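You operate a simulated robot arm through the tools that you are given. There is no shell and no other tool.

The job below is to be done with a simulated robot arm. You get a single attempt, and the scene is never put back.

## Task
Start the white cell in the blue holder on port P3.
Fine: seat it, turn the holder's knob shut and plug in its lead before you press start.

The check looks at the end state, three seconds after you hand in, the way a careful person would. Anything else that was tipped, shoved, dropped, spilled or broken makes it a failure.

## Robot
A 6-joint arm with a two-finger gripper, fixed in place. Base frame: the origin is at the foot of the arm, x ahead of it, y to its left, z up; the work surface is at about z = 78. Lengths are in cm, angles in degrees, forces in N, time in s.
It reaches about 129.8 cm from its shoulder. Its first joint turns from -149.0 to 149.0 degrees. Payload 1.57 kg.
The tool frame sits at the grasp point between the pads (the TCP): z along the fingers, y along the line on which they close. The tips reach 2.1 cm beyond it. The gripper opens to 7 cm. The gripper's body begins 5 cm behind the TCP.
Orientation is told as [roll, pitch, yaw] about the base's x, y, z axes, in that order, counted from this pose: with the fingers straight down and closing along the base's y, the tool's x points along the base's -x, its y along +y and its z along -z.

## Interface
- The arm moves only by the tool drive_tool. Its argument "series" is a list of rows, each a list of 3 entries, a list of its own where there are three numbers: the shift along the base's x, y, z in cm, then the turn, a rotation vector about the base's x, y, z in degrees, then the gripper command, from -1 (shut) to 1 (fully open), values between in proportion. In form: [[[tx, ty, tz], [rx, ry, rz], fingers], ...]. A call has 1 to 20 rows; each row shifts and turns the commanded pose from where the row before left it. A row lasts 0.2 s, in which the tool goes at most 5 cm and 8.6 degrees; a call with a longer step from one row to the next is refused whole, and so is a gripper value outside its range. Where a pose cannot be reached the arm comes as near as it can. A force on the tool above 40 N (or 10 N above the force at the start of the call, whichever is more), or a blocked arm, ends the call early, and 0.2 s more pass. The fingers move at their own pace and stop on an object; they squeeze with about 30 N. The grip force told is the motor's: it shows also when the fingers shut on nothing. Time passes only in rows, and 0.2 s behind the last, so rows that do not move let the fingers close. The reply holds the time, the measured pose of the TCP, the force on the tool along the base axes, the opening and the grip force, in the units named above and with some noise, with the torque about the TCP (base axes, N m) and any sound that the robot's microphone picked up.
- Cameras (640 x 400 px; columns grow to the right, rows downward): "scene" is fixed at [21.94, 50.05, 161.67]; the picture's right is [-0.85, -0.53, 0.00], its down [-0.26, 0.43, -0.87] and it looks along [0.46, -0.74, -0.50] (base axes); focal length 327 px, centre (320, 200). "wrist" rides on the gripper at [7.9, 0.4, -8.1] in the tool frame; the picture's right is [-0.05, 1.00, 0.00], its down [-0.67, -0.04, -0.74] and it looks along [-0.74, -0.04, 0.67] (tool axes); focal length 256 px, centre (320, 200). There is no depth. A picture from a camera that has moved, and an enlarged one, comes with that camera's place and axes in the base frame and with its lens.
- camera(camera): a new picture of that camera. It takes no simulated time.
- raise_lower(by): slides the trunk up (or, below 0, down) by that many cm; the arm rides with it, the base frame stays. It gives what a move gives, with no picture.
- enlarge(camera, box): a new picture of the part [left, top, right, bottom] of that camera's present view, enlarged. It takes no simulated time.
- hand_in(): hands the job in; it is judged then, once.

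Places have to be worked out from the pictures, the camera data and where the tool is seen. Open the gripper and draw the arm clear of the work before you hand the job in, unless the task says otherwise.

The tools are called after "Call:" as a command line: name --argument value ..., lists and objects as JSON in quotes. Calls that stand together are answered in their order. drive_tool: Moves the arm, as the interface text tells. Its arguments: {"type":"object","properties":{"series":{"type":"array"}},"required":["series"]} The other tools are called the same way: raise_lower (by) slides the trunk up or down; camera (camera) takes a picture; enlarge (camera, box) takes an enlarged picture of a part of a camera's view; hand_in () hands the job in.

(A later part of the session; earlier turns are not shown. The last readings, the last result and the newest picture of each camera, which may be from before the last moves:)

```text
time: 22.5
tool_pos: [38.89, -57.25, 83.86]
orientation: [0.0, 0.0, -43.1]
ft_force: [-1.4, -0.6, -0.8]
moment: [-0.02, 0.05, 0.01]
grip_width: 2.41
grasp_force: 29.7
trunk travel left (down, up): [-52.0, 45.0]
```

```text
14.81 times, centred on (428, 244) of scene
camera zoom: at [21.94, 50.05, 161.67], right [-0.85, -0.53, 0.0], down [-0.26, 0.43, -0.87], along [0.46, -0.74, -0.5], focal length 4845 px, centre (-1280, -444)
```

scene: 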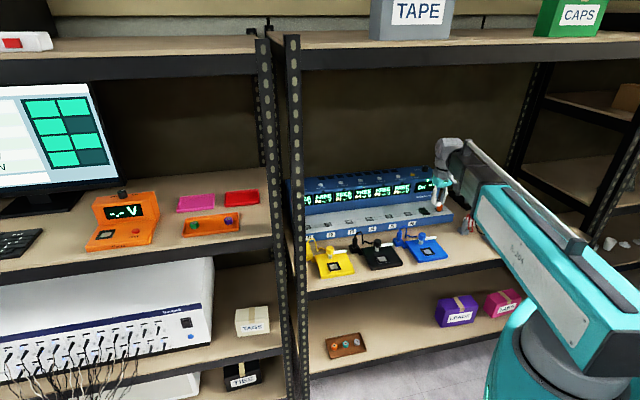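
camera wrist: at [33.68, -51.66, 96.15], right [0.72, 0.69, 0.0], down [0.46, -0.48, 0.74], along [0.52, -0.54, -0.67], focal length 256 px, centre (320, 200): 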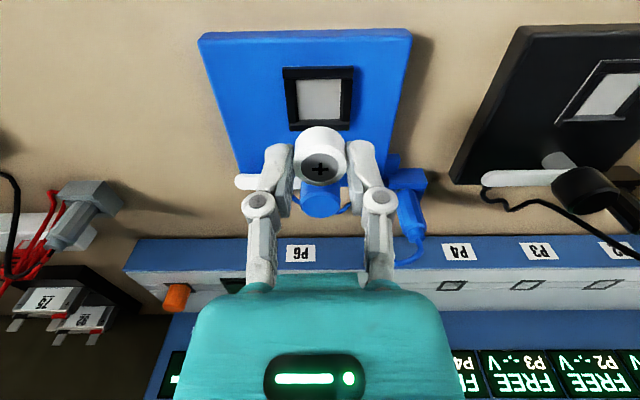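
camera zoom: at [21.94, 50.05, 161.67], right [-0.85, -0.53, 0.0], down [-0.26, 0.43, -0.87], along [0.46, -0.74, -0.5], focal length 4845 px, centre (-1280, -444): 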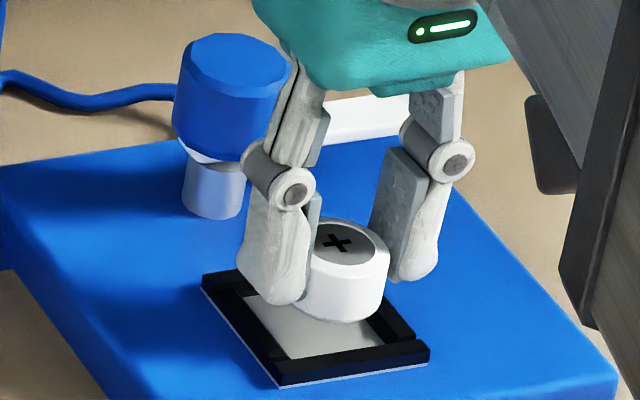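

Re-triangulating the frame's near edge from four views (and the scene view) puts the frame at z≈80.1 and the well centre 0.3 cm deeper than the cell. I'll shift +0.3 in depth and look again.

Call:
drive_tool --series '[[[0.21, -0.22, 0], [0, 0, 0], -1]]'

Call:
raise_lower --by -0.6

Call:
enlarge --camera "wrist" --box '[240, 80, 400, 220]'

Call:
enlarge --camera "scene" --box '[410, 230, 446, 257]'

```text
time: 22.9
tool_pos: [39.19, -57.49, 83.91]
orientation: [0.0, 0.0, -43.0]
ft_force: [-0.3, -0.1, -0.3]
moment: [-0.04, -0.02, 0.01]
grip_width: 2.45
grasp_force: 30.0
trunk travel left (down, up): [-52.0, 45.0]
```

```text
time: 23.5
tool_pos: [39.15, -57.57, 83.31]
orientation: [0.0, 0.1, -42.9]
ft_force: [-0.6, 0.3, -1.0]
moment: [0.03, 0.0, 0.0]
grip_width: 2.44
grasp_force: 30.0
trunk travel left (down, up): [-51.4, 45.6]
```

```text
2.86 times, centred on (320, 150) of wrist
camera zoom: at [33.75, -51.81, 91.34], right [0.72, 0.69, 0.0], down [0.46, -0.48, 0.74], along [0.52, -0.54, -0.67], focal length 731 px, centre (320, 343)
```

zoom: 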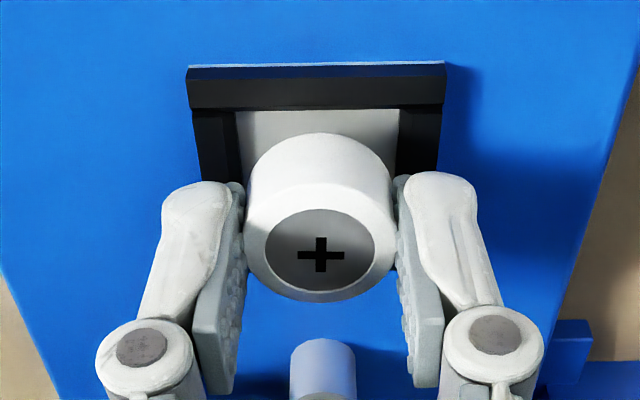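

```text
14.81 times, centred on (428, 244) of scene
camera zoom: at [21.94, 50.05, 161.67], right [-0.85, -0.53, 0.0], down [-0.26, 0.43, -0.87], along [0.46, -0.74, -0.5], focal length 4845 px, centre (-1280, -444)
```

zoom: 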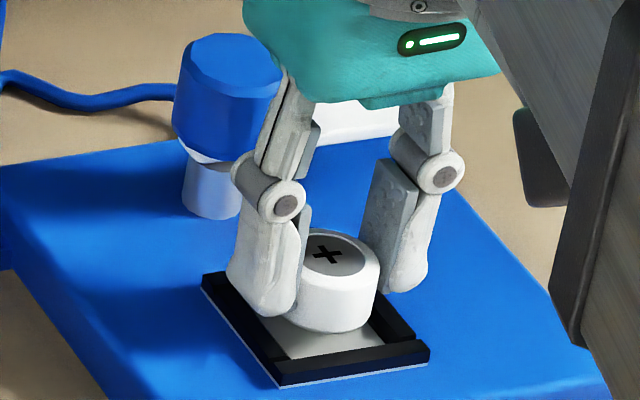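

The wrist view now gives the well centre at h≈7.9, matching the cell. I'll lower a further 0.4 and check.

Call:
raise_lower --by -0.4

Call:
enlarge --camera "wrist" --box '[240, 80, 400, 220]'

Call:
enlarge --camera "scene" --box '[410, 230, 446, 257]'

```text
time: 24.0
tool_pos: [39.14, -57.57, 82.91]
orientation: [0.0, 0.1, -43.0]
ft_force: [-0.1, 0.0, -0.2]
moment: [0.0, 0.0, 0.02]
grip_width: 2.42
grasp_force: 30.0
trunk travel left (down, up): [-51.0, 46.0]
```

```text
2.86 times, centred on (320, 150) of wrist
camera zoom: at [33.75, -51.81, 90.95], right [0.72, 0.69, 0.0], down [0.46, -0.48, 0.74], along [0.52, -0.54, -0.67], focal length 731 px, centre (320, 343)
```

zoom: 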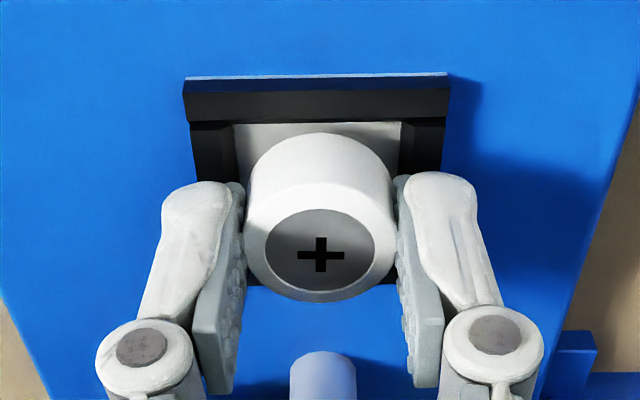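

```text
14.81 times, centred on (428, 244) of scene
camera zoom: at [21.94, 50.05, 161.67], right [-0.85, -0.53, 0.0], down [-0.26, 0.43, -0.87], along [0.46, -0.74, -0.5], focal length 4845 px, centre (-1280, -444)
```

zoom: 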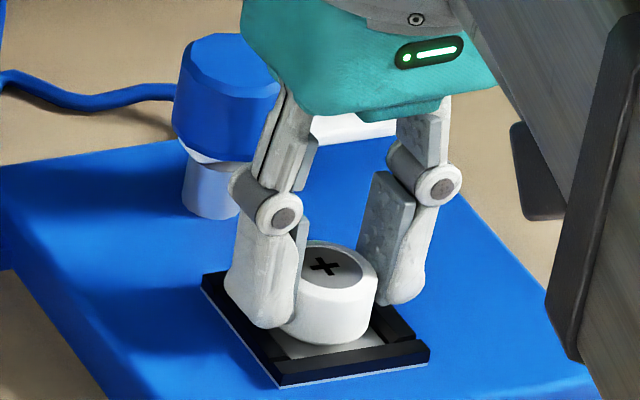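

The cell is just above the frame and centred. I'll continue in 0.25 cm steps, watching the vertical force.

Call:
raise_lower --by -0.25

Call:
enlarge --camera "wrist" --box '[240, 80, 400, 220]'

Call:
enlarge --camera "scene" --box '[410, 230, 446, 257]'

```text
time: 24.5
tool_pos: [39.13, -57.53, 82.61]
orientation: [0.0, -0.1, -43.1]
ft_force: [-0.2, 0.8, 0.3]
moment: [0.01, 0.02, -0.02]
grip_width: 2.49
grasp_force: 30.2
trunk travel left (down, up): [-50.8, 46.2]
```

```text
2.86 times, centred on (320, 150) of wrist
camera zoom: at [33.75, -51.81, 90.7], right [0.72, 0.69, 0.0], down [0.46, -0.48, 0.74], along [0.52, -0.54, -0.67], focal length 731 px, centre (320, 343)
```

zoom: 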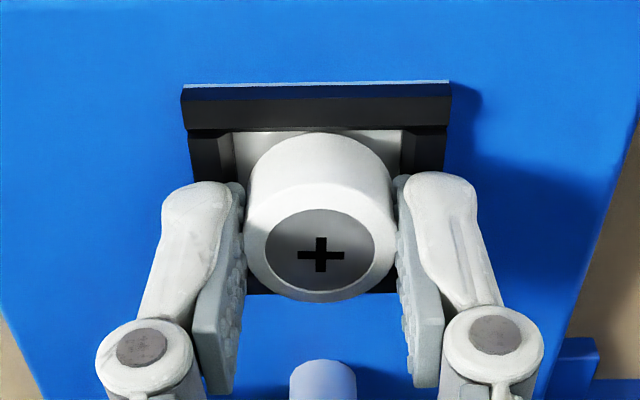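

```text
14.81 times, centred on (428, 244) of scene
camera zoom: at [21.94, 50.05, 161.67], right [-0.85, -0.53, 0.0], down [-0.26, 0.43, -0.87], along [0.46, -0.74, -0.5], focal length 4845 px, centre (-1280, -444)
```

zoom: 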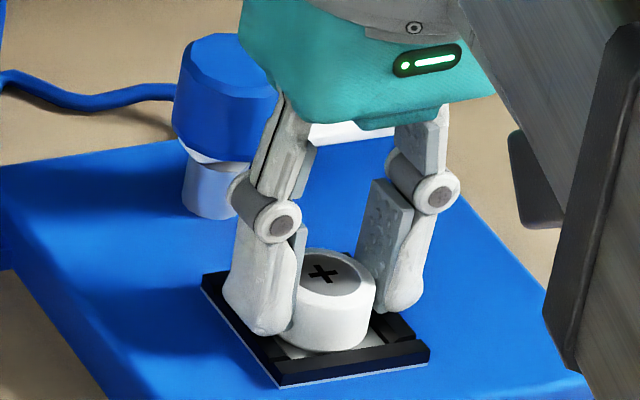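

Call:
raise_lower --by -0.25

Call:
enlarge --camera "wrist" --box '[240, 80, 400, 220]'

Call:
enlarge --camera "scene" --box '[410, 230, 446, 257]'

```text
time: 25.1
tool_pos: [39.2, -57.51, 82.49]
orientation: [0.0, -0.1, -43.0]
ft_force: [3.6, -4.3, 26.1]
moment: [-0.14, -0.15, 0.04]
grip_width: 2.46
grasp_force: 29.8
trunk travel left (down, up): [-50.5, 46.5]
```

```text
2.86 times, centred on (320, 150) of wrist
camera zoom: at [33.72, -51.77, 90.56], right [0.72, 0.69, 0.0], down [0.46, -0.48, 0.75], along [0.52, -0.54, -0.67], focal length 731 px, centre (320, 343)
```

zoom: 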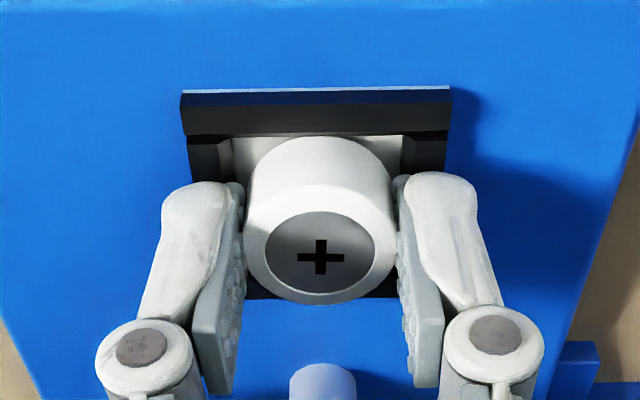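

```text
14.81 times, centred on (428, 244) of scene
camera zoom: at [21.94, 50.05, 161.67], right [-0.85, -0.53, 0.0], down [-0.26, 0.43, -0.87], along [0.46, -0.74, -0.5], focal length 4845 px, centre (-1280, -444)
```

zoom: 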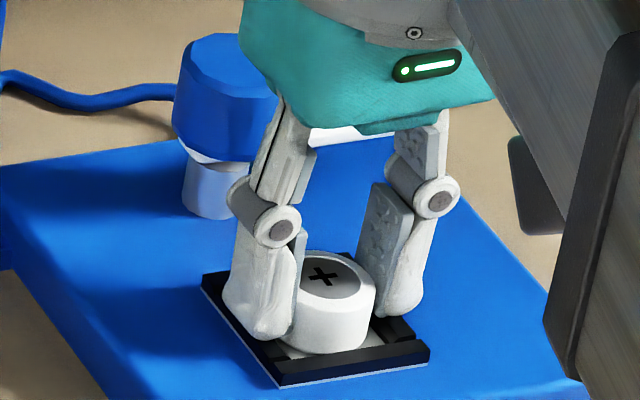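

Contact: 26 N upward, so the cell has bottomed out. I'll relieve the load by raising 0.12 and open the fingers just enough to release.

Call:
raise_lower --by -0.0

Call:
raise_lower --by 0.12

Call:
drive_tool --series '[[[0, 0, 0], [0, 0, 0], -0.25], [[0, 0, 0], [0, 0, 0], -0.1], [[0, 0, 0], [0, 0, 0], 0.0], [[0, 0, 0], [0, 0, 0], 0.0]]'

Call:
enlarge --camera "wrist" --box '[240, 80, 400, 220]'

Call:
enlarge --camera "scene" --box '[410, 230, 446, 257]'

```text
time: 25.6
tool_pos: [39.07, -57.4, 82.51]
orientation: [-0.1, -0.1, -43.0]
ft_force: [3.8, -6.2, 24.4]
moment: [-0.18, -0.08, -0.02]
grip_width: 2.43
grasp_force: 30.6
trunk travel left (down, up): [-50.5, 46.5]
```

```text
time: 26.1
tool_pos: [39.17, -57.42, 82.34]
orientation: [0.0, 0.1, -43.0]
ft_force: [1.2, -2.2, 5.6]
moment: [-0.07, -0.07, -0.01]
grip_width: 2.44
grasp_force: 29.3
trunk travel left (down, up): [-50.6, 46.4]
```

```text
time: 27.1
tool_pos: [39.29, -57.5, 82.58]
orientation: [0.1, 0.1, -43.1]
ft_force: [-0.2, -0.5, -0.5]
moment: [-0.03, -0.01, 0.0]
grip_width: 3.49
grasp_force: 0.1
trunk travel left (down, up): [-50.6, 46.4]
```

```text
2.86 times, centred on (320, 150) of wrist
camera zoom: at [33.75, -51.81, 90.57], right [0.72, 0.69, 0.0], down [0.46, -0.48, 0.74], along [0.52, -0.54, -0.67], focal length 731 px, centre (320, 343)
```

zoom: 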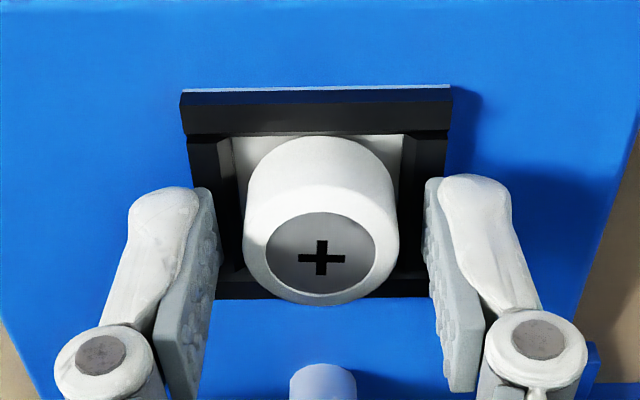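

```text
14.81 times, centred on (428, 244) of scene
camera zoom: at [21.94, 50.05, 161.67], right [-0.85, -0.53, 0.0], down [-0.26, 0.43, -0.87], along [0.46, -0.74, -0.5], focal length 4845 px, centre (-1280, -444)
```

zoom: 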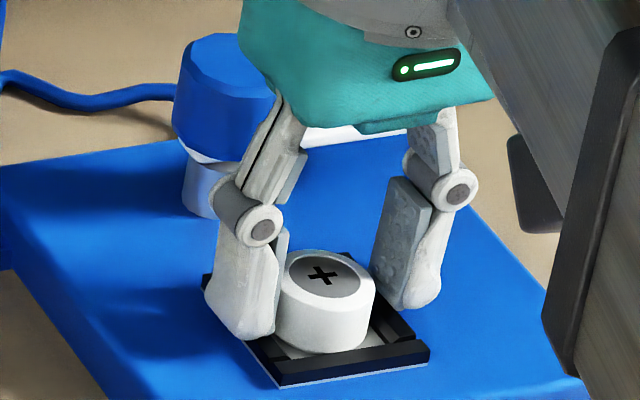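

The cell sits level inside the frame. I'll raise off and check it from above.

Call:
raise_lower --by 8

Call:
camera --camera "wrist"

Call:
enlarge --camera "wrist" --box '[240, 40, 400, 140]'

Call:
enlarge --camera "scene" --box '[390, 220, 454, 268]'

```text
time: 28.2
tool_pos: [39.14, -57.53, 90.58]
orientation: [-0.1, 0.1, -43.0]
ft_force: [-0.4, -0.2, 0.4]
moment: [0.0, 0.0, 0.01]
grip_width: 3.5
grasp_force: 0.0
trunk travel left (down, up): [-58.6, 38.4]
```

```text
taken
camera wrist: at [33.75, -51.81, 98.57], right [0.72, 0.69, 0.0], down [0.46, -0.48, 0.74], along [0.52, -0.54, -0.67], focal length 256 px, centre (320, 200)
```

wrist: 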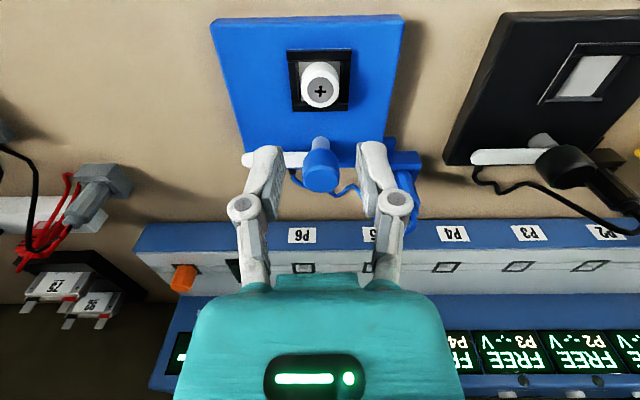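

```text
4.00 times, centred on (320, 90) of wrist
camera zoom: at [33.75, -51.81, 98.57], right [0.72, 0.69, 0.0], down [0.46, -0.48, 0.74], along [0.52, -0.54, -0.67], focal length 1024 px, centre (320, 640)
```

zoom: 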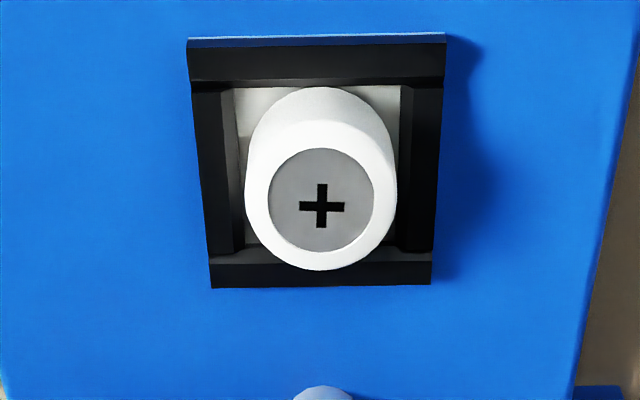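

```text
8.33 times, centred on (422, 244) of scene
camera zoom: at [21.94, 50.05, 161.67], right [-0.85, -0.53, 0.0], down [-0.26, 0.43, -0.87], along [0.46, -0.74, -0.5], focal length 2725 px, centre (-530, -167)
```

zoom: 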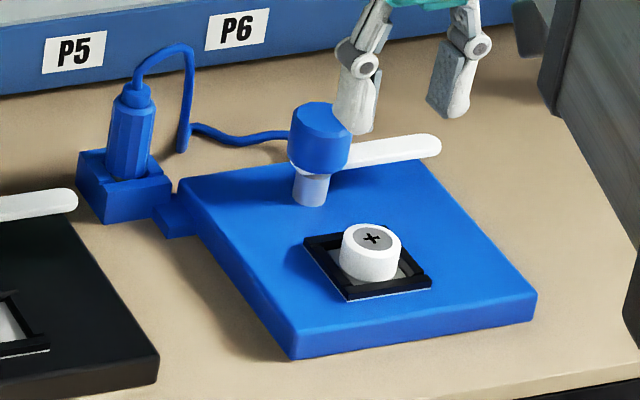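

The cell is seated flat and centred in the frame. Next is the knob: its white lever must swing from pointing sideways to over the cell (about -90°). I'll measure the knob from two heights.

Call:
enlarge --camera "wrist" --box '[240, 120, 440, 245]'

Call:
raise_lower --by 10

Call:
enlarge --camera "wrist" --box '[240, 30, 440, 155]'

Call:
camera --camera "wrist"

```text
3.20 times, centred on (340, 182) of wrist
camera zoom: at [33.75, -51.81, 98.57], right [0.72, 0.69, 0.0], down [0.46, -0.48, 0.74], along [0.52, -0.54, -0.67], focal length 819 px, centre (256, 256)
```

zoom: 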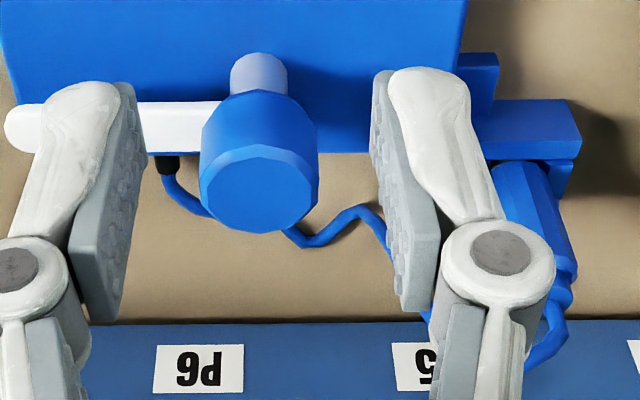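

```text
time: 29.6
tool_pos: [39.2, -57.61, 100.56]
orientation: [0.1, 0.0, -43.0]
ft_force: [-0.4, 0.6, 0.7]
moment: [0.02, 0.02, -0.01]
grip_width: 3.49
grasp_force: 0.0
trunk travel left (down, up): [-68.6, 28.4]
```

```text
3.20 times, centred on (340, 92) of wrist
camera zoom: at [33.75, -51.82, 108.56], right [0.72, 0.69, 0.0], down [0.46, -0.48, 0.74], along [0.52, -0.54, -0.67], focal length 819 px, centre (256, 544)
```

zoom: 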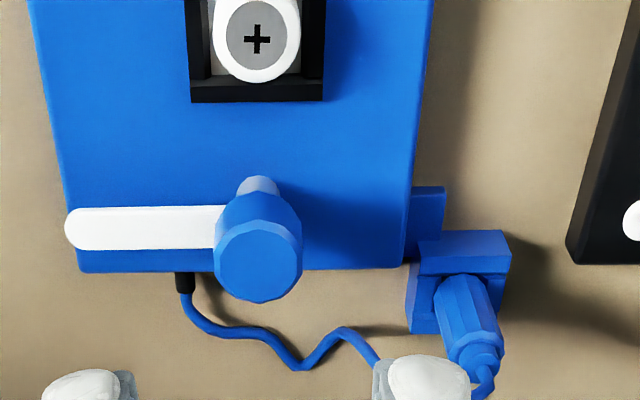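

```text
taken
camera wrist: at [33.75, -51.82, 108.56], right [0.72, 0.69, 0.0], down [0.46, -0.48, 0.74], along [0.52, -0.54, -0.67], focal length 256 px, centre (320, 200)
```

wrist: 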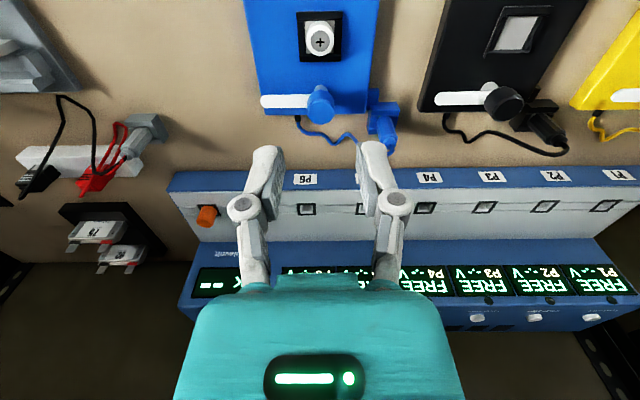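

Knob axis comes out at about (43.0, -61.4), top z≈84.35, diameter 2.75; the lever (6.3 cm) will reach over the cell 5.4 cm away. I'll turn the gripper +90° so it closes along the depth direction, and move above the knob.

Call:
drive_tool --series '[[[0.35, -0.35, 0], [0, 0, 8.2], 0.2], [[0.35, -0.35, 0], [0, 0, 8.2], 0.2], [[0.35, -0.35, 0], [0, 0, 8.2], 0.2], [[0.35, -0.35, 0], [0, 0, 8.2], 0.2], [[0.35, -0.35, 0], [0, 0, 8.2], 0.2], [[0.35, -0.35, 0], [0, 0, 8.2], 0.2], [[0.35, -0.35, 0], [0, 0, 8.2], 0.2], [[0.35, -0.35, 0], [0, 0, 8.2], 0.2], [[0.35, -0.35, 0], [0, 0, 8.2], 0.2], [[0.35, -0.35, 0], [0, 0, 8.2], 0.2], [[0.3, -0.37, 0], [0, 0, 8.0], 0.2]]'

Call:
camera --camera "wrist"

Call:
camera --camera "scene"

```text
time: 32.0
tool_pos: [42.91, -61.49, 100.48]
orientation: [0.0, 0.0, 47.0]
ft_force: [-0.2, 0.5, 0.0]
moment: [0.0, -0.01, -0.01]
grip_width: 4.2
grasp_force: 0.0
trunk travel left (down, up): [-68.6, 28.4]
```

```text
taken
camera wrist: at [37.35, -66.98, 108.56], right [-0.7, 0.72, 0.0], down [0.48, 0.46, 0.74], along [0.54, 0.52, -0.67], focal length 256 px, centre (320, 200)
```

wrist: 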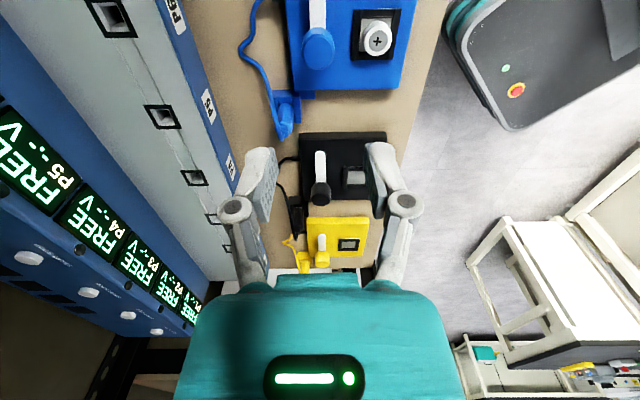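

```text
taken
```

scene: 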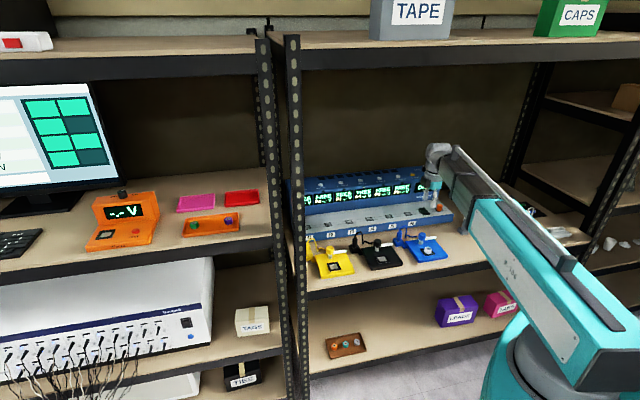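

The view along the shelf gives a direct check on the knob's depth position. Zooming in.

Call:
enlarge --camera "wrist" --box '[240, 0, 440, 125]'

Call:
raise_lower --by -8

Call:
enlarge --camera "wrist" --box '[220, 40, 420, 165]'

```text
3.20 times, centred on (340, 62) of wrist
camera zoom: at [37.35, -66.98, 108.56], right [-0.7, 0.72, 0.0], down [0.48, 0.46, 0.74], along [0.54, 0.52, -0.67], focal length 819 px, centre (256, 640)
```

zoom: 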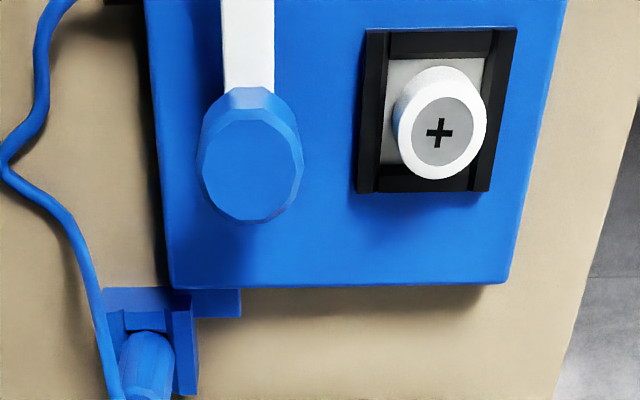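

```text
time: 33.1
tool_pos: [43.02, -61.41, 92.58]
orientation: [-0.1, 0.1, 47.1]
ft_force: [-0.8, -0.1, -0.3]
moment: [0.02, 0.01, -0.01]
grip_width: 4.2
grasp_force: 0.0
trunk travel left (down, up): [-60.6, 36.4]
```

```text
3.20 times, centred on (320, 102) of wrist
camera zoom: at [37.33, -66.94, 100.57], right [-0.69, 0.72, 0.0], down [0.48, 0.46, 0.74], along [0.54, 0.52, -0.67], focal length 819 px, centre (320, 512)
```

zoom: 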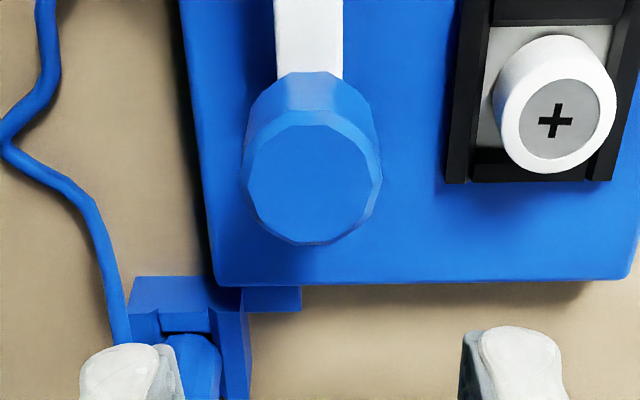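

Knob is 0.18 cm deeper than the tool axis and aligned along the shelf. I'll correct and lower 5 cm, then check clearances.

Call:
drive_tool --series '[[[0.125, -0.13, 0], [0, 0, 0], 0.2]]'

Call:
raise_lower --by -5

Call:
enlarge --camera "wrist" --box '[220, 80, 420, 205]'

Call:
enlarge --camera "scene" --box '[390, 220, 454, 268]'

```text
time: 33.5
tool_pos: [43.07, -61.59, 92.41]
orientation: [-0.1, 0.0, 47.1]
ft_force: [0.3, -0.3, -0.3]
moment: [0.01, -0.01, -0.02]
grip_width: 4.2
grasp_force: 0.0
trunk travel left (down, up): [-60.6, 36.4]
```

```text
time: 34.5
tool_pos: [43.05, -61.54, 87.38]
orientation: [0.0, 0.0, 47.0]
ft_force: [-0.1, -0.3, 0.0]
moment: [0.02, 0.02, 0.01]
grip_width: 4.18
grasp_force: 0.1
trunk travel left (down, up): [-55.6, 41.4]
```

```text
3.20 times, centred on (320, 142) of wrist
camera zoom: at [37.45, -67.09, 95.57], right [-0.69, 0.72, 0.0], down [0.48, 0.46, 0.74], along [0.54, 0.52, -0.67], focal length 819 px, centre (320, 384)
```

zoom: 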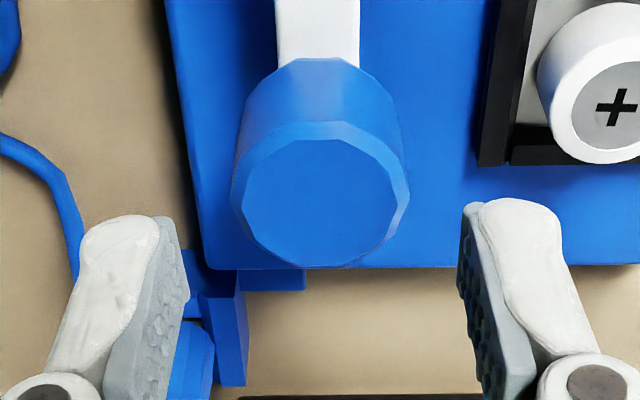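

```text
8.33 times, centred on (422, 244) of scene
camera zoom: at [21.94, 50.05, 161.67], right [-0.85, -0.53, 0.0], down [-0.26, 0.43, -0.87], along [0.46, -0.74, -0.5], focal length 2725 px, centre (-530, -167)
```

zoom: 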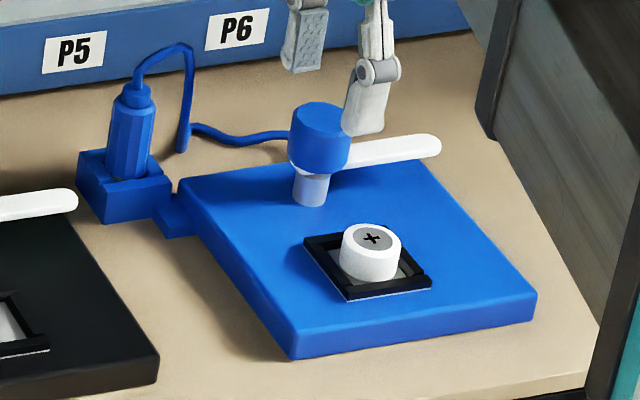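

Aligned with the knob. Lowering 2.6 so the tips grip the knob above the lever.

Call:
raise_lower --by -2.6

Call:
enlarge --camera "wrist" --box '[220, 80, 420, 205]'

Call:
enlarge --camera "scene" --box '[400, 222, 448, 258]'

```text
time: 35.2
tool_pos: [43.13, -61.65, 84.76]
orientation: [0.0, -0.1, 47.0]
ft_force: [0.4, -0.5, -0.8]
moment: [-0.01, 0.01, -0.03]
grip_width: 4.23
grasp_force: 0.1
trunk travel left (down, up): [-53.0, 44.0]
```

```text
3.20 times, centred on (320, 142) of wrist
camera zoom: at [37.45, -67.09, 92.97], right [-0.69, 0.72, 0.0], down [0.48, 0.46, 0.74], along [0.54, 0.52, -0.67], focal length 819 px, centre (320, 384)
```

zoom: 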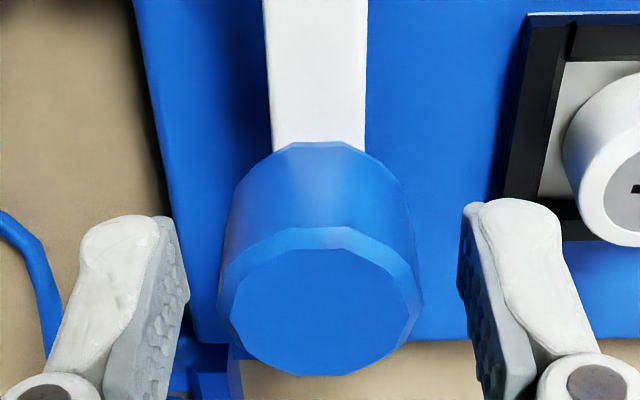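

```text
11.11 times, centred on (424, 240) of scene
camera zoom: at [21.94, 50.05, 161.67], right [-0.85, -0.53, 0.0], down [-0.26, 0.43, -0.87], along [0.46, -0.74, -0.5], focal length 3634 px, centre (-836, -244)
```

zoom: 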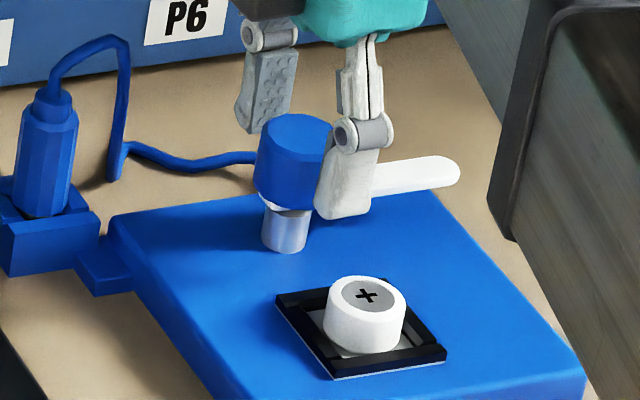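

The fingers straddle the knob properly. Closing on it.

Call:
drive_tool --series '[[[0, 0, 0], [0, 0, 0], -0.2], [[0, 0, 0], [0, 0, 0], -0.6], [[0, 0, 0], [0, 0, 0], -1], [[0, 0, 0], [0, 0, 0], -1], [[0, 0, 0], [0, 0, 0], -1]]'

Call:
enlarge --camera "wrist" --box '[220, 80, 420, 205]'

```text
time: 36.4
tool_pos: [43.18, -61.65, 84.96]
orientation: [0.0, 0.0, 46.9]
ft_force: [1.6, -0.9, 3.3]
moment: [0.03, -0.07, -0.01]
grip_width: 2.82
grasp_force: 32.1
trunk travel left (down, up): [-53.0, 44.0]
```

```text
3.20 times, centred on (320, 142) of wrist
camera zoom: at [37.46, -67.09, 92.97], right [-0.69, 0.72, 0.0], down [0.48, 0.46, 0.74], along [0.54, 0.52, -0.67], focal length 819 px, centre (320, 384)
```

zoom: 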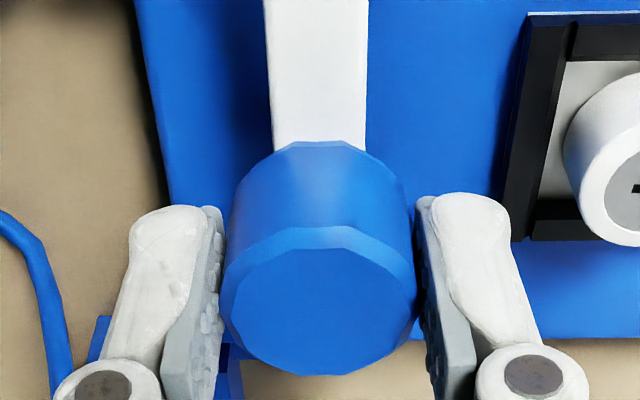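

Gripped at 2.82 cm. I'll turn -24° first and check that the lever follows.

Call:
drive_tool --series '[[[0, 0, 0], [0, 0, -8], -1], [[0, 0, 0], [0, 0, -8], -1], [[0, 0, 0], [0, 0, -8], -1]]'

Call:
enlarge --camera "wrist" --box '[220, 60, 460, 210]'

Call:
enlarge --camera "scene" --box '[390, 220, 454, 268]'

```text
time: 37.2
tool_pos: [43.08, -61.65, 84.94]
orientation: [-0.1, 0.0, 22.8]
ft_force: [1.0, -1.0, 1.0]
moment: [-0.11, -0.08, 0.0]
grip_width: 2.84
grasp_force: 31.9
trunk travel left (down, up): [-53.0, 44.0]
```

```text
2.67 times, centred on (340, 135) of wrist
camera zoom: at [35.69, -64.25, 92.97], right [-0.34, 0.94, 0.0], down [0.63, 0.23, 0.74], along [0.7, 0.25, -0.67], focal length 683 px, centre (267, 373)
```

zoom: 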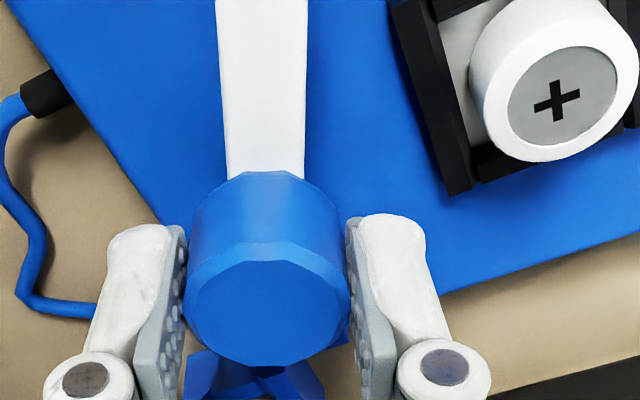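

```text
8.33 times, centred on (422, 244) of scene
camera zoom: at [21.94, 50.05, 161.67], right [-0.85, -0.53, 0.0], down [-0.26, 0.43, -0.87], along [0.46, -0.74, -0.5], focal length 2725 px, centre (-530, -167)
```

zoom: 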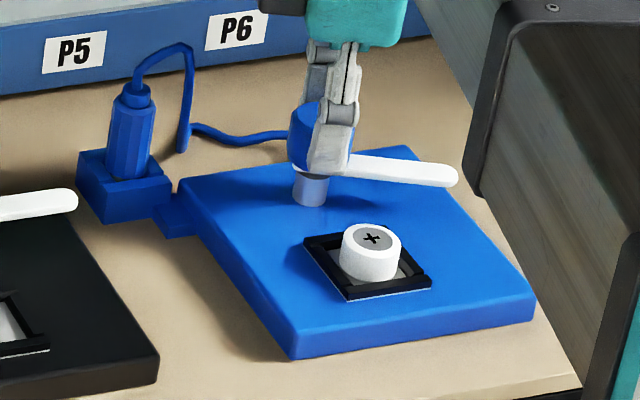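

The lever follows the gripper. I'll turn a further -40° and check clearance between lever and cell.

Call:
drive_tool --series '[[[0, 0, 0], [0, 0, -8], -1], [[0, 0, 0], [0, 0, -8], -1], [[0, 0, 0], [0, 0, -8], -1], [[0, 0, 0], [0, 0, -8], -1], [[0, 0, 0], [0, 0, -6], -1]]'

Call:
enlarge --camera "wrist" --box '[220, 60, 460, 210]'

Call:
enlarge --camera "scene" --box '[390, 220, 454, 268]'

```text
time: 38.4
tool_pos: [42.91, -61.54, 84.91]
orientation: [0.0, -0.1, -15.2]
ft_force: [-2.8, 6.2, -4.1]
moment: [-0.11, -0.53, 0.02]
grip_width: 2.84
grasp_force: 31.4
trunk travel left (down, up): [-53.0, 44.0]
```

```text
2.67 times, centred on (340, 135) of wrist
camera zoom: at [35.62, -59.05, 92.98], right [0.31, 0.95, 0.0], down [0.63, -0.21, 0.74], along [0.71, -0.23, -0.67], focal length 683 px, centre (267, 373)
```

zoom: 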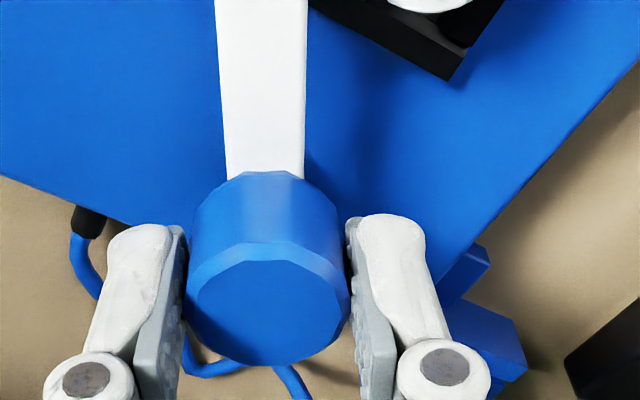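

```text
8.33 times, centred on (422, 244) of scene
camera zoom: at [21.94, 50.05, 161.67], right [-0.85, -0.53, 0.0], down [-0.26, 0.43, -0.87], along [0.46, -0.74, -0.5], focal length 2725 px, centre (-530, -167)
```

zoom: 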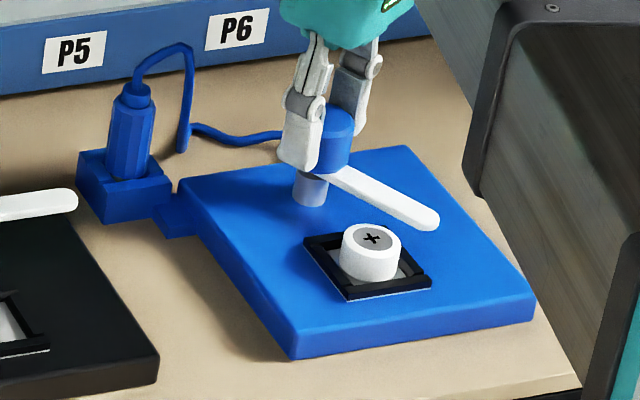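

Continuing carefully, -14° more, watching force and the cell.

Call:
drive_tool --series '[[[0, 0, 0], [0, 0, -5], -1], [[0, 0, 0], [0, 0, -5], -1], [[0, 0, 0], [0, 0, -4], -1]]'

Call:
enlarge --camera "scene" --box '[405, 230, 445, 260]'

```text
time: 39.2
tool_pos: [43.06, -61.54, 84.92]
orientation: [0.1, -0.1, -29.0]
ft_force: [-2.4, 11.2, -8.9]
moment: [0.06, -0.39, 0.02]
grip_width: 2.81
grasp_force: 32.7
trunk travel left (down, up): [-53.0, 44.0]
```

```text
13.33 times, centred on (425, 245) of scene
camera zoom: at [21.94, 50.05, 161.67], right [-0.85, -0.53, 0.0], down [-0.26, 0.43, -0.87], along [0.46, -0.74, -0.5], focal length 4360 px, centre (-1080, -400)
```

zoom: 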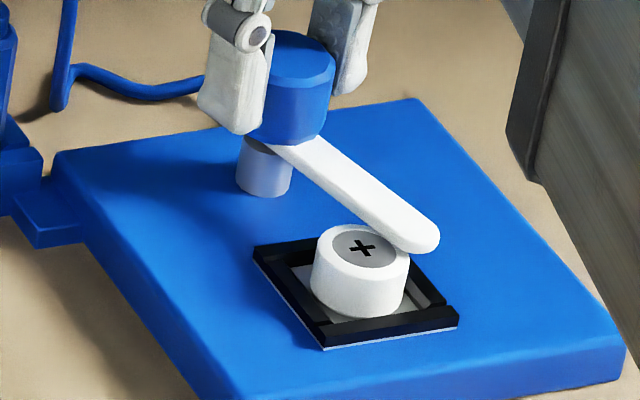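

The lever is passing above the cell. I'll finish the turn in small steps while easing the 11 N side force with a tiny +y shift.

Call:
drive_tool --series '[[[0, 0.05, 0], [0, 0, -4], -1], [[0, 0.05, 0], [0, 0, -4], -1]]'

Call:
enlarge --camera "scene" --box '[405, 230, 445, 260]'

Call:
camera --camera "wrist"

```text
time: 39.8
tool_pos: [43.1, -61.5, 84.89]
orientation: [-0.1, -0.1, -37.1]
ft_force: [-1.3, 5.2, -2.5]
moment: [0.69, 0.55, 0.0]
grip_width: 2.83
grasp_force: 32.0
trunk travel left (down, up): [-53.0, 44.0]
```

```text
13.33 times, centred on (425, 245) of scene
camera zoom: at [21.94, 50.05, 161.67], right [-0.85, -0.53, 0.0], down [-0.26, 0.43, -0.87], along [0.46, -0.74, -0.5], focal length 4360 px, centre (-1080, -400)
```

zoom: 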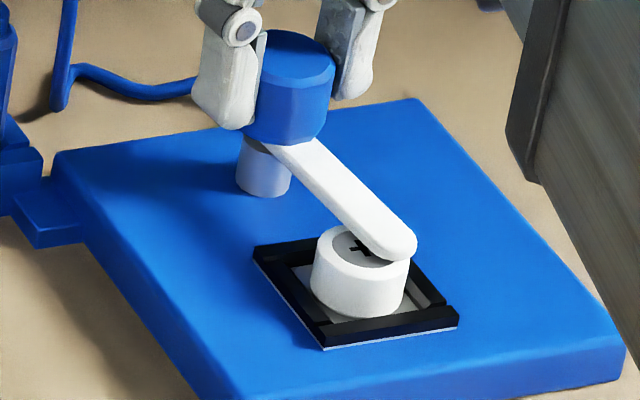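

```text
taken
camera wrist: at [37.11, -56.37, 92.98], right [0.64, 0.76, 0.0], down [0.51, -0.43, 0.74], along [0.57, -0.48, -0.67], focal length 256 px, centre (320, 200)
```

wrist: 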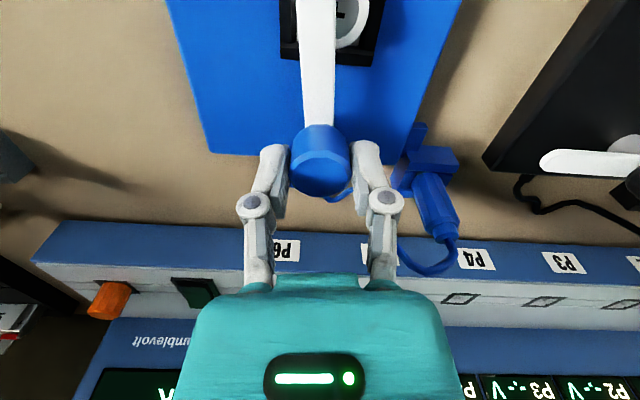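

Lever is nearly over the cell. Turning the last 6°.

Call:
drive_tool --series '[[[0, 0, 0], [0, 0, -3], -1], [[0, 0, 0], [0, 0, -3], -1], [[0, 0, 0], [0, 0, 0], -1]]'

Call:
enlarge --camera "scene" --box '[405, 230, 445, 260]'

Call:
enlarge --camera "wrist" --box '[220, 0, 420, 125]'

```text
time: 40.6
tool_pos: [43.05, -61.45, 84.9]
orientation: [0.0, -0.1, -43.1]
ft_force: [0.6, 1.3, 0.9]
moment: [0.27, 0.47, 0.0]
grip_width: 2.85
grasp_force: 32.3
trunk travel left (down, up): [-53.0, 44.0]
```

```text
13.33 times, centred on (425, 245) of scene
camera zoom: at [21.94, 50.05, 161.67], right [-0.85, -0.53, 0.0], down [-0.26, 0.43, -0.87], along [0.46, -0.74, -0.5], focal length 4360 px, centre (-1080, -400)
```

zoom: 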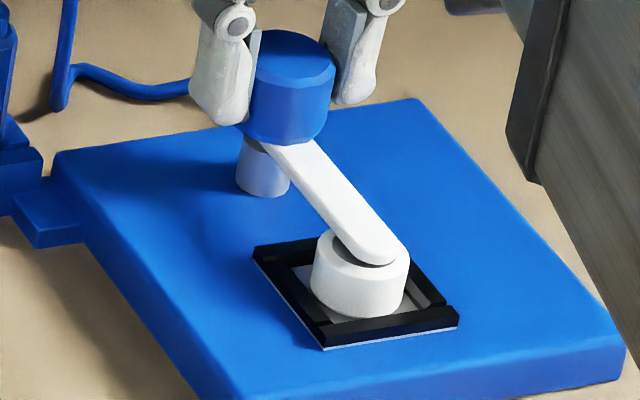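

```text
3.20 times, centred on (320, 62) of wrist
camera zoom: at [37.67, -55.76, 92.97], right [0.72, 0.69, 0.0], down [0.46, -0.48, 0.75], along [0.52, -0.54, -0.67], focal length 819 px, centre (320, 640)
```

zoom: 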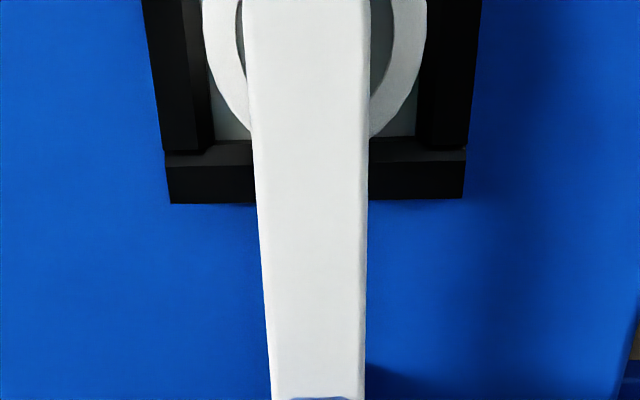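

The lever is centred over the cell. I'll nudge 4° further to feel whether there is an end stop.

Call:
drive_tool --series '[[[0, 0, 0], [0, 0, -2], -1], [[0, 0, 0], [0, 0, -2], -1], [[0, 0, 0], [0, 0, 0], -1]]'

Call:
enlarge --camera "wrist" --box '[220, 0, 420, 125]'

```text
time: 41.4
tool_pos: [43.14, -61.45, 84.96]
orientation: [0.0, 0.0, -47.0]
ft_force: [0.4, 0.0, 0.7]
moment: [-0.2, -0.26, 0.59]
grip_width: 2.83
grasp_force: 31.6
trunk travel left (down, up): [-53.0, 44.0]
```

```text
3.20 times, centred on (320, 62) of wrist
camera zoom: at [38.07, -55.39, 92.97], right [0.77, 0.64, 0.0], down [0.43, -0.51, 0.75], along [0.48, -0.57, -0.67], focal length 819 px, centre (320, 640)
```

zoom: 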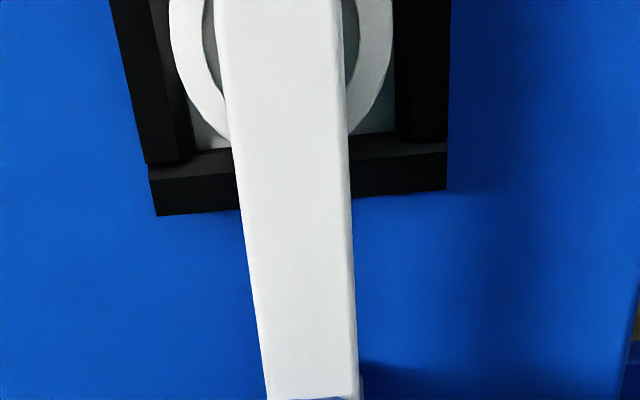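

A 0.59 N·m torque and the lever staying put show the end stop: the knob is fully shut. I'll turn back 4° to unload, release and rise.

Call:
drive_tool --series '[[[0, 0, 0], [0, 0, 3], -1], [[0, 0, 0], [0, 0, 1], -0.4], [[0, 0, 0], [0, 0, 0], 0.1], [[0, 0, 0], [0, 0, 0], 0.2], [[0, 0, 0], [0, 0, 0], 0.2]]'

Call:
raise_lower --by 12

Call:
camera --camera "wrist"

Call:
enlarge --camera "scene" --box '[290, 160, 460, 280]'

Call:
enlarge --camera "scene" --box '[390, 220, 454, 268]'

```text
time: 42.6
tool_pos: [42.99, -61.52, 84.95]
orientation: [0.0, 0.0, -43.0]
ft_force: [-0.4, 0.4, 0.3]
moment: [0.03, 0.01, 0.0]
grip_width: 4.18
grasp_force: 0.1
trunk travel left (down, up): [-53.0, 44.0]
```

```text
time: 44.1
tool_pos: [43.09, -61.46, 96.88]
orientation: [0.0, 0.1, -43.0]
ft_force: [0.2, 0.5, 0.5]
moment: [0.01, 0.01, -0.01]
grip_width: 4.21
grasp_force: 0.0
trunk travel left (down, up): [-65.0, 32.0]
```

```text
taken
camera wrist: at [37.65, -55.77, 104.96], right [0.72, 0.69, 0.0], down [0.46, -0.48, 0.74], along [0.52, -0.54, -0.67], focal length 256 px, centre (320, 200)
```

wrist: 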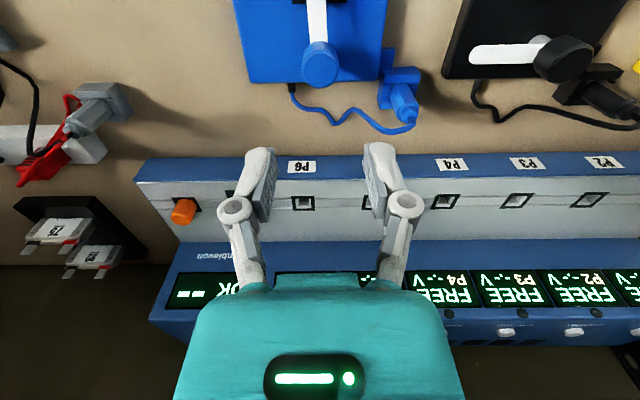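

```text
3.33 times, centred on (375, 220) of scene
camera zoom: at [21.94, 50.05, 161.67], right [-0.85, -0.53, 0.0], down [-0.26, 0.43, -0.87], along [0.46, -0.74, -0.5], focal length 1090 px, centre (137, 133)
```

zoom: 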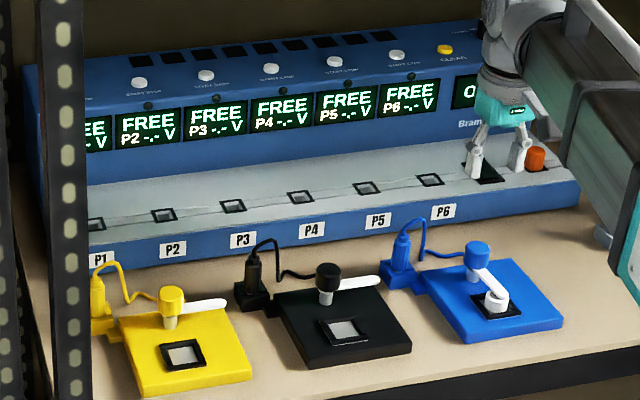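

```text
8.33 times, centred on (422, 244) of scene
camera zoom: at [21.94, 50.05, 161.67], right [-0.85, -0.53, 0.0], down [-0.26, 0.43, -0.87], along [0.46, -0.74, -0.5], focal length 2725 px, centre (-530, -167)
```

zoom: 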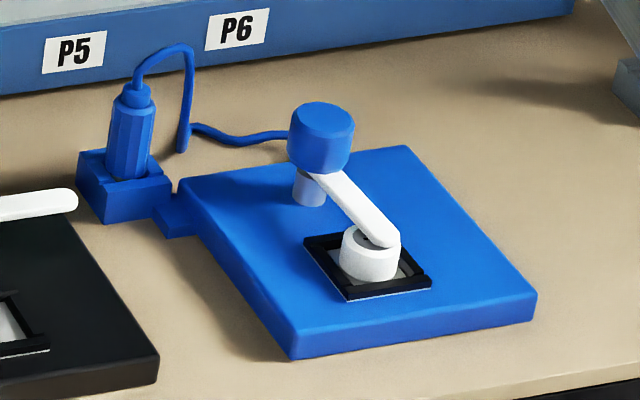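

The knob is shut and the cell clamped. Now the lead: I'll zoom on the plug and its cable.

Call:
enlarge --camera "wrist" --box '[270, 40, 450, 152]'

Call:
enlarge --camera "scene" --box '[385, 218, 425, 248]'

Call:
enlarge --camera "scene" --box '[300, 190, 440, 250]'

Call:
enlarge --camera "wrist" --box '[420, 140, 640, 360]'

```text
3.56 times, centred on (360, 96) of wrist
camera zoom: at [37.65, -55.77, 104.96], right [0.72, 0.69, 0.0], down [0.46, -0.48, 0.74], along [0.52, -0.54, -0.67], focal length 910 px, centre (178, 570)
```

zoom: 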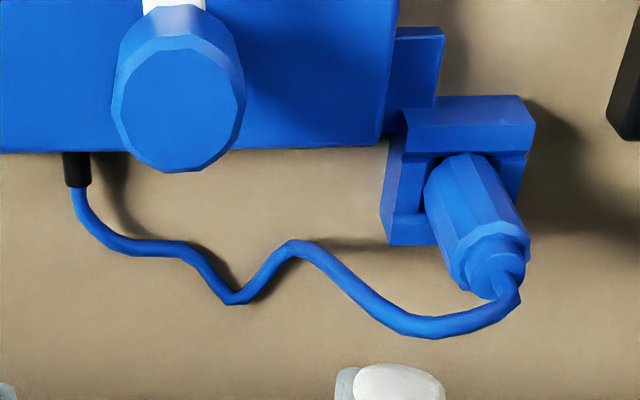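

```text
13.33 times, centred on (405, 233) of scene
camera zoom: at [21.94, 50.05, 161.67], right [-0.85, -0.53, 0.0], down [-0.26, 0.43, -0.87], along [0.46, -0.74, -0.5], focal length 4360 px, centre (-813, -240)
```

zoom: 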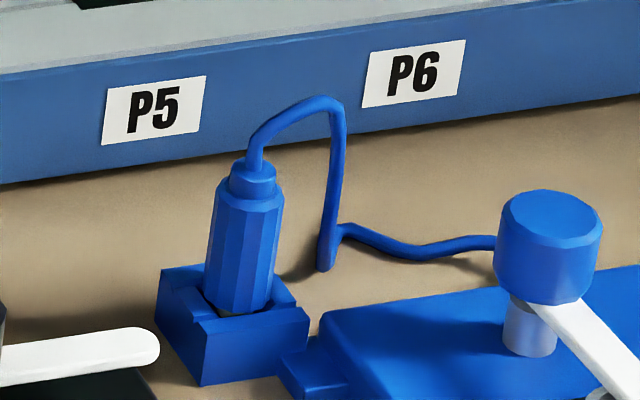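

```text
4.57 times, centred on (370, 220) of scene
camera zoom: at [21.94, 50.05, 161.67], right [-0.85, -0.53, 0.0], down [-0.26, 0.43, -0.87], along [0.46, -0.74, -0.5], focal length 1495 px, centre (91, 109)
```

zoom: 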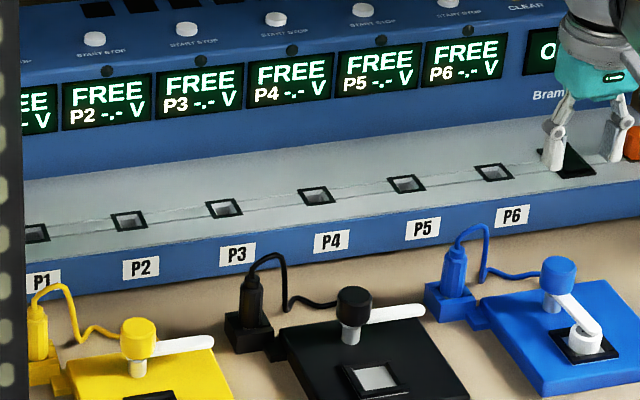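

```text
1.82 times, centred on (530, 250) of wrist
camera zoom: at [37.65, -55.77, 104.96], right [0.72, 0.69, 0.0], down [0.46, -0.48, 0.74], along [0.52, -0.54, -0.67], focal length 465 px, centre (-62, 109)
```

zoom: 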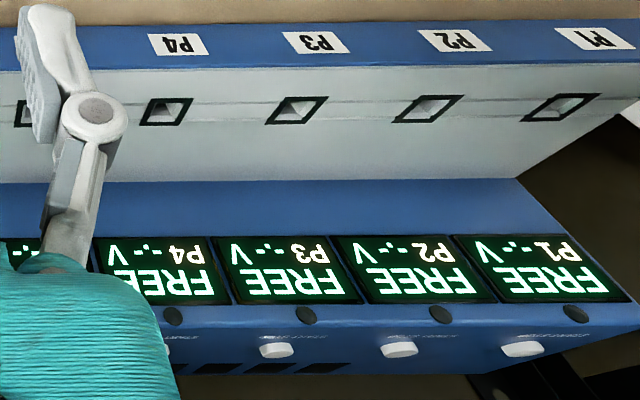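

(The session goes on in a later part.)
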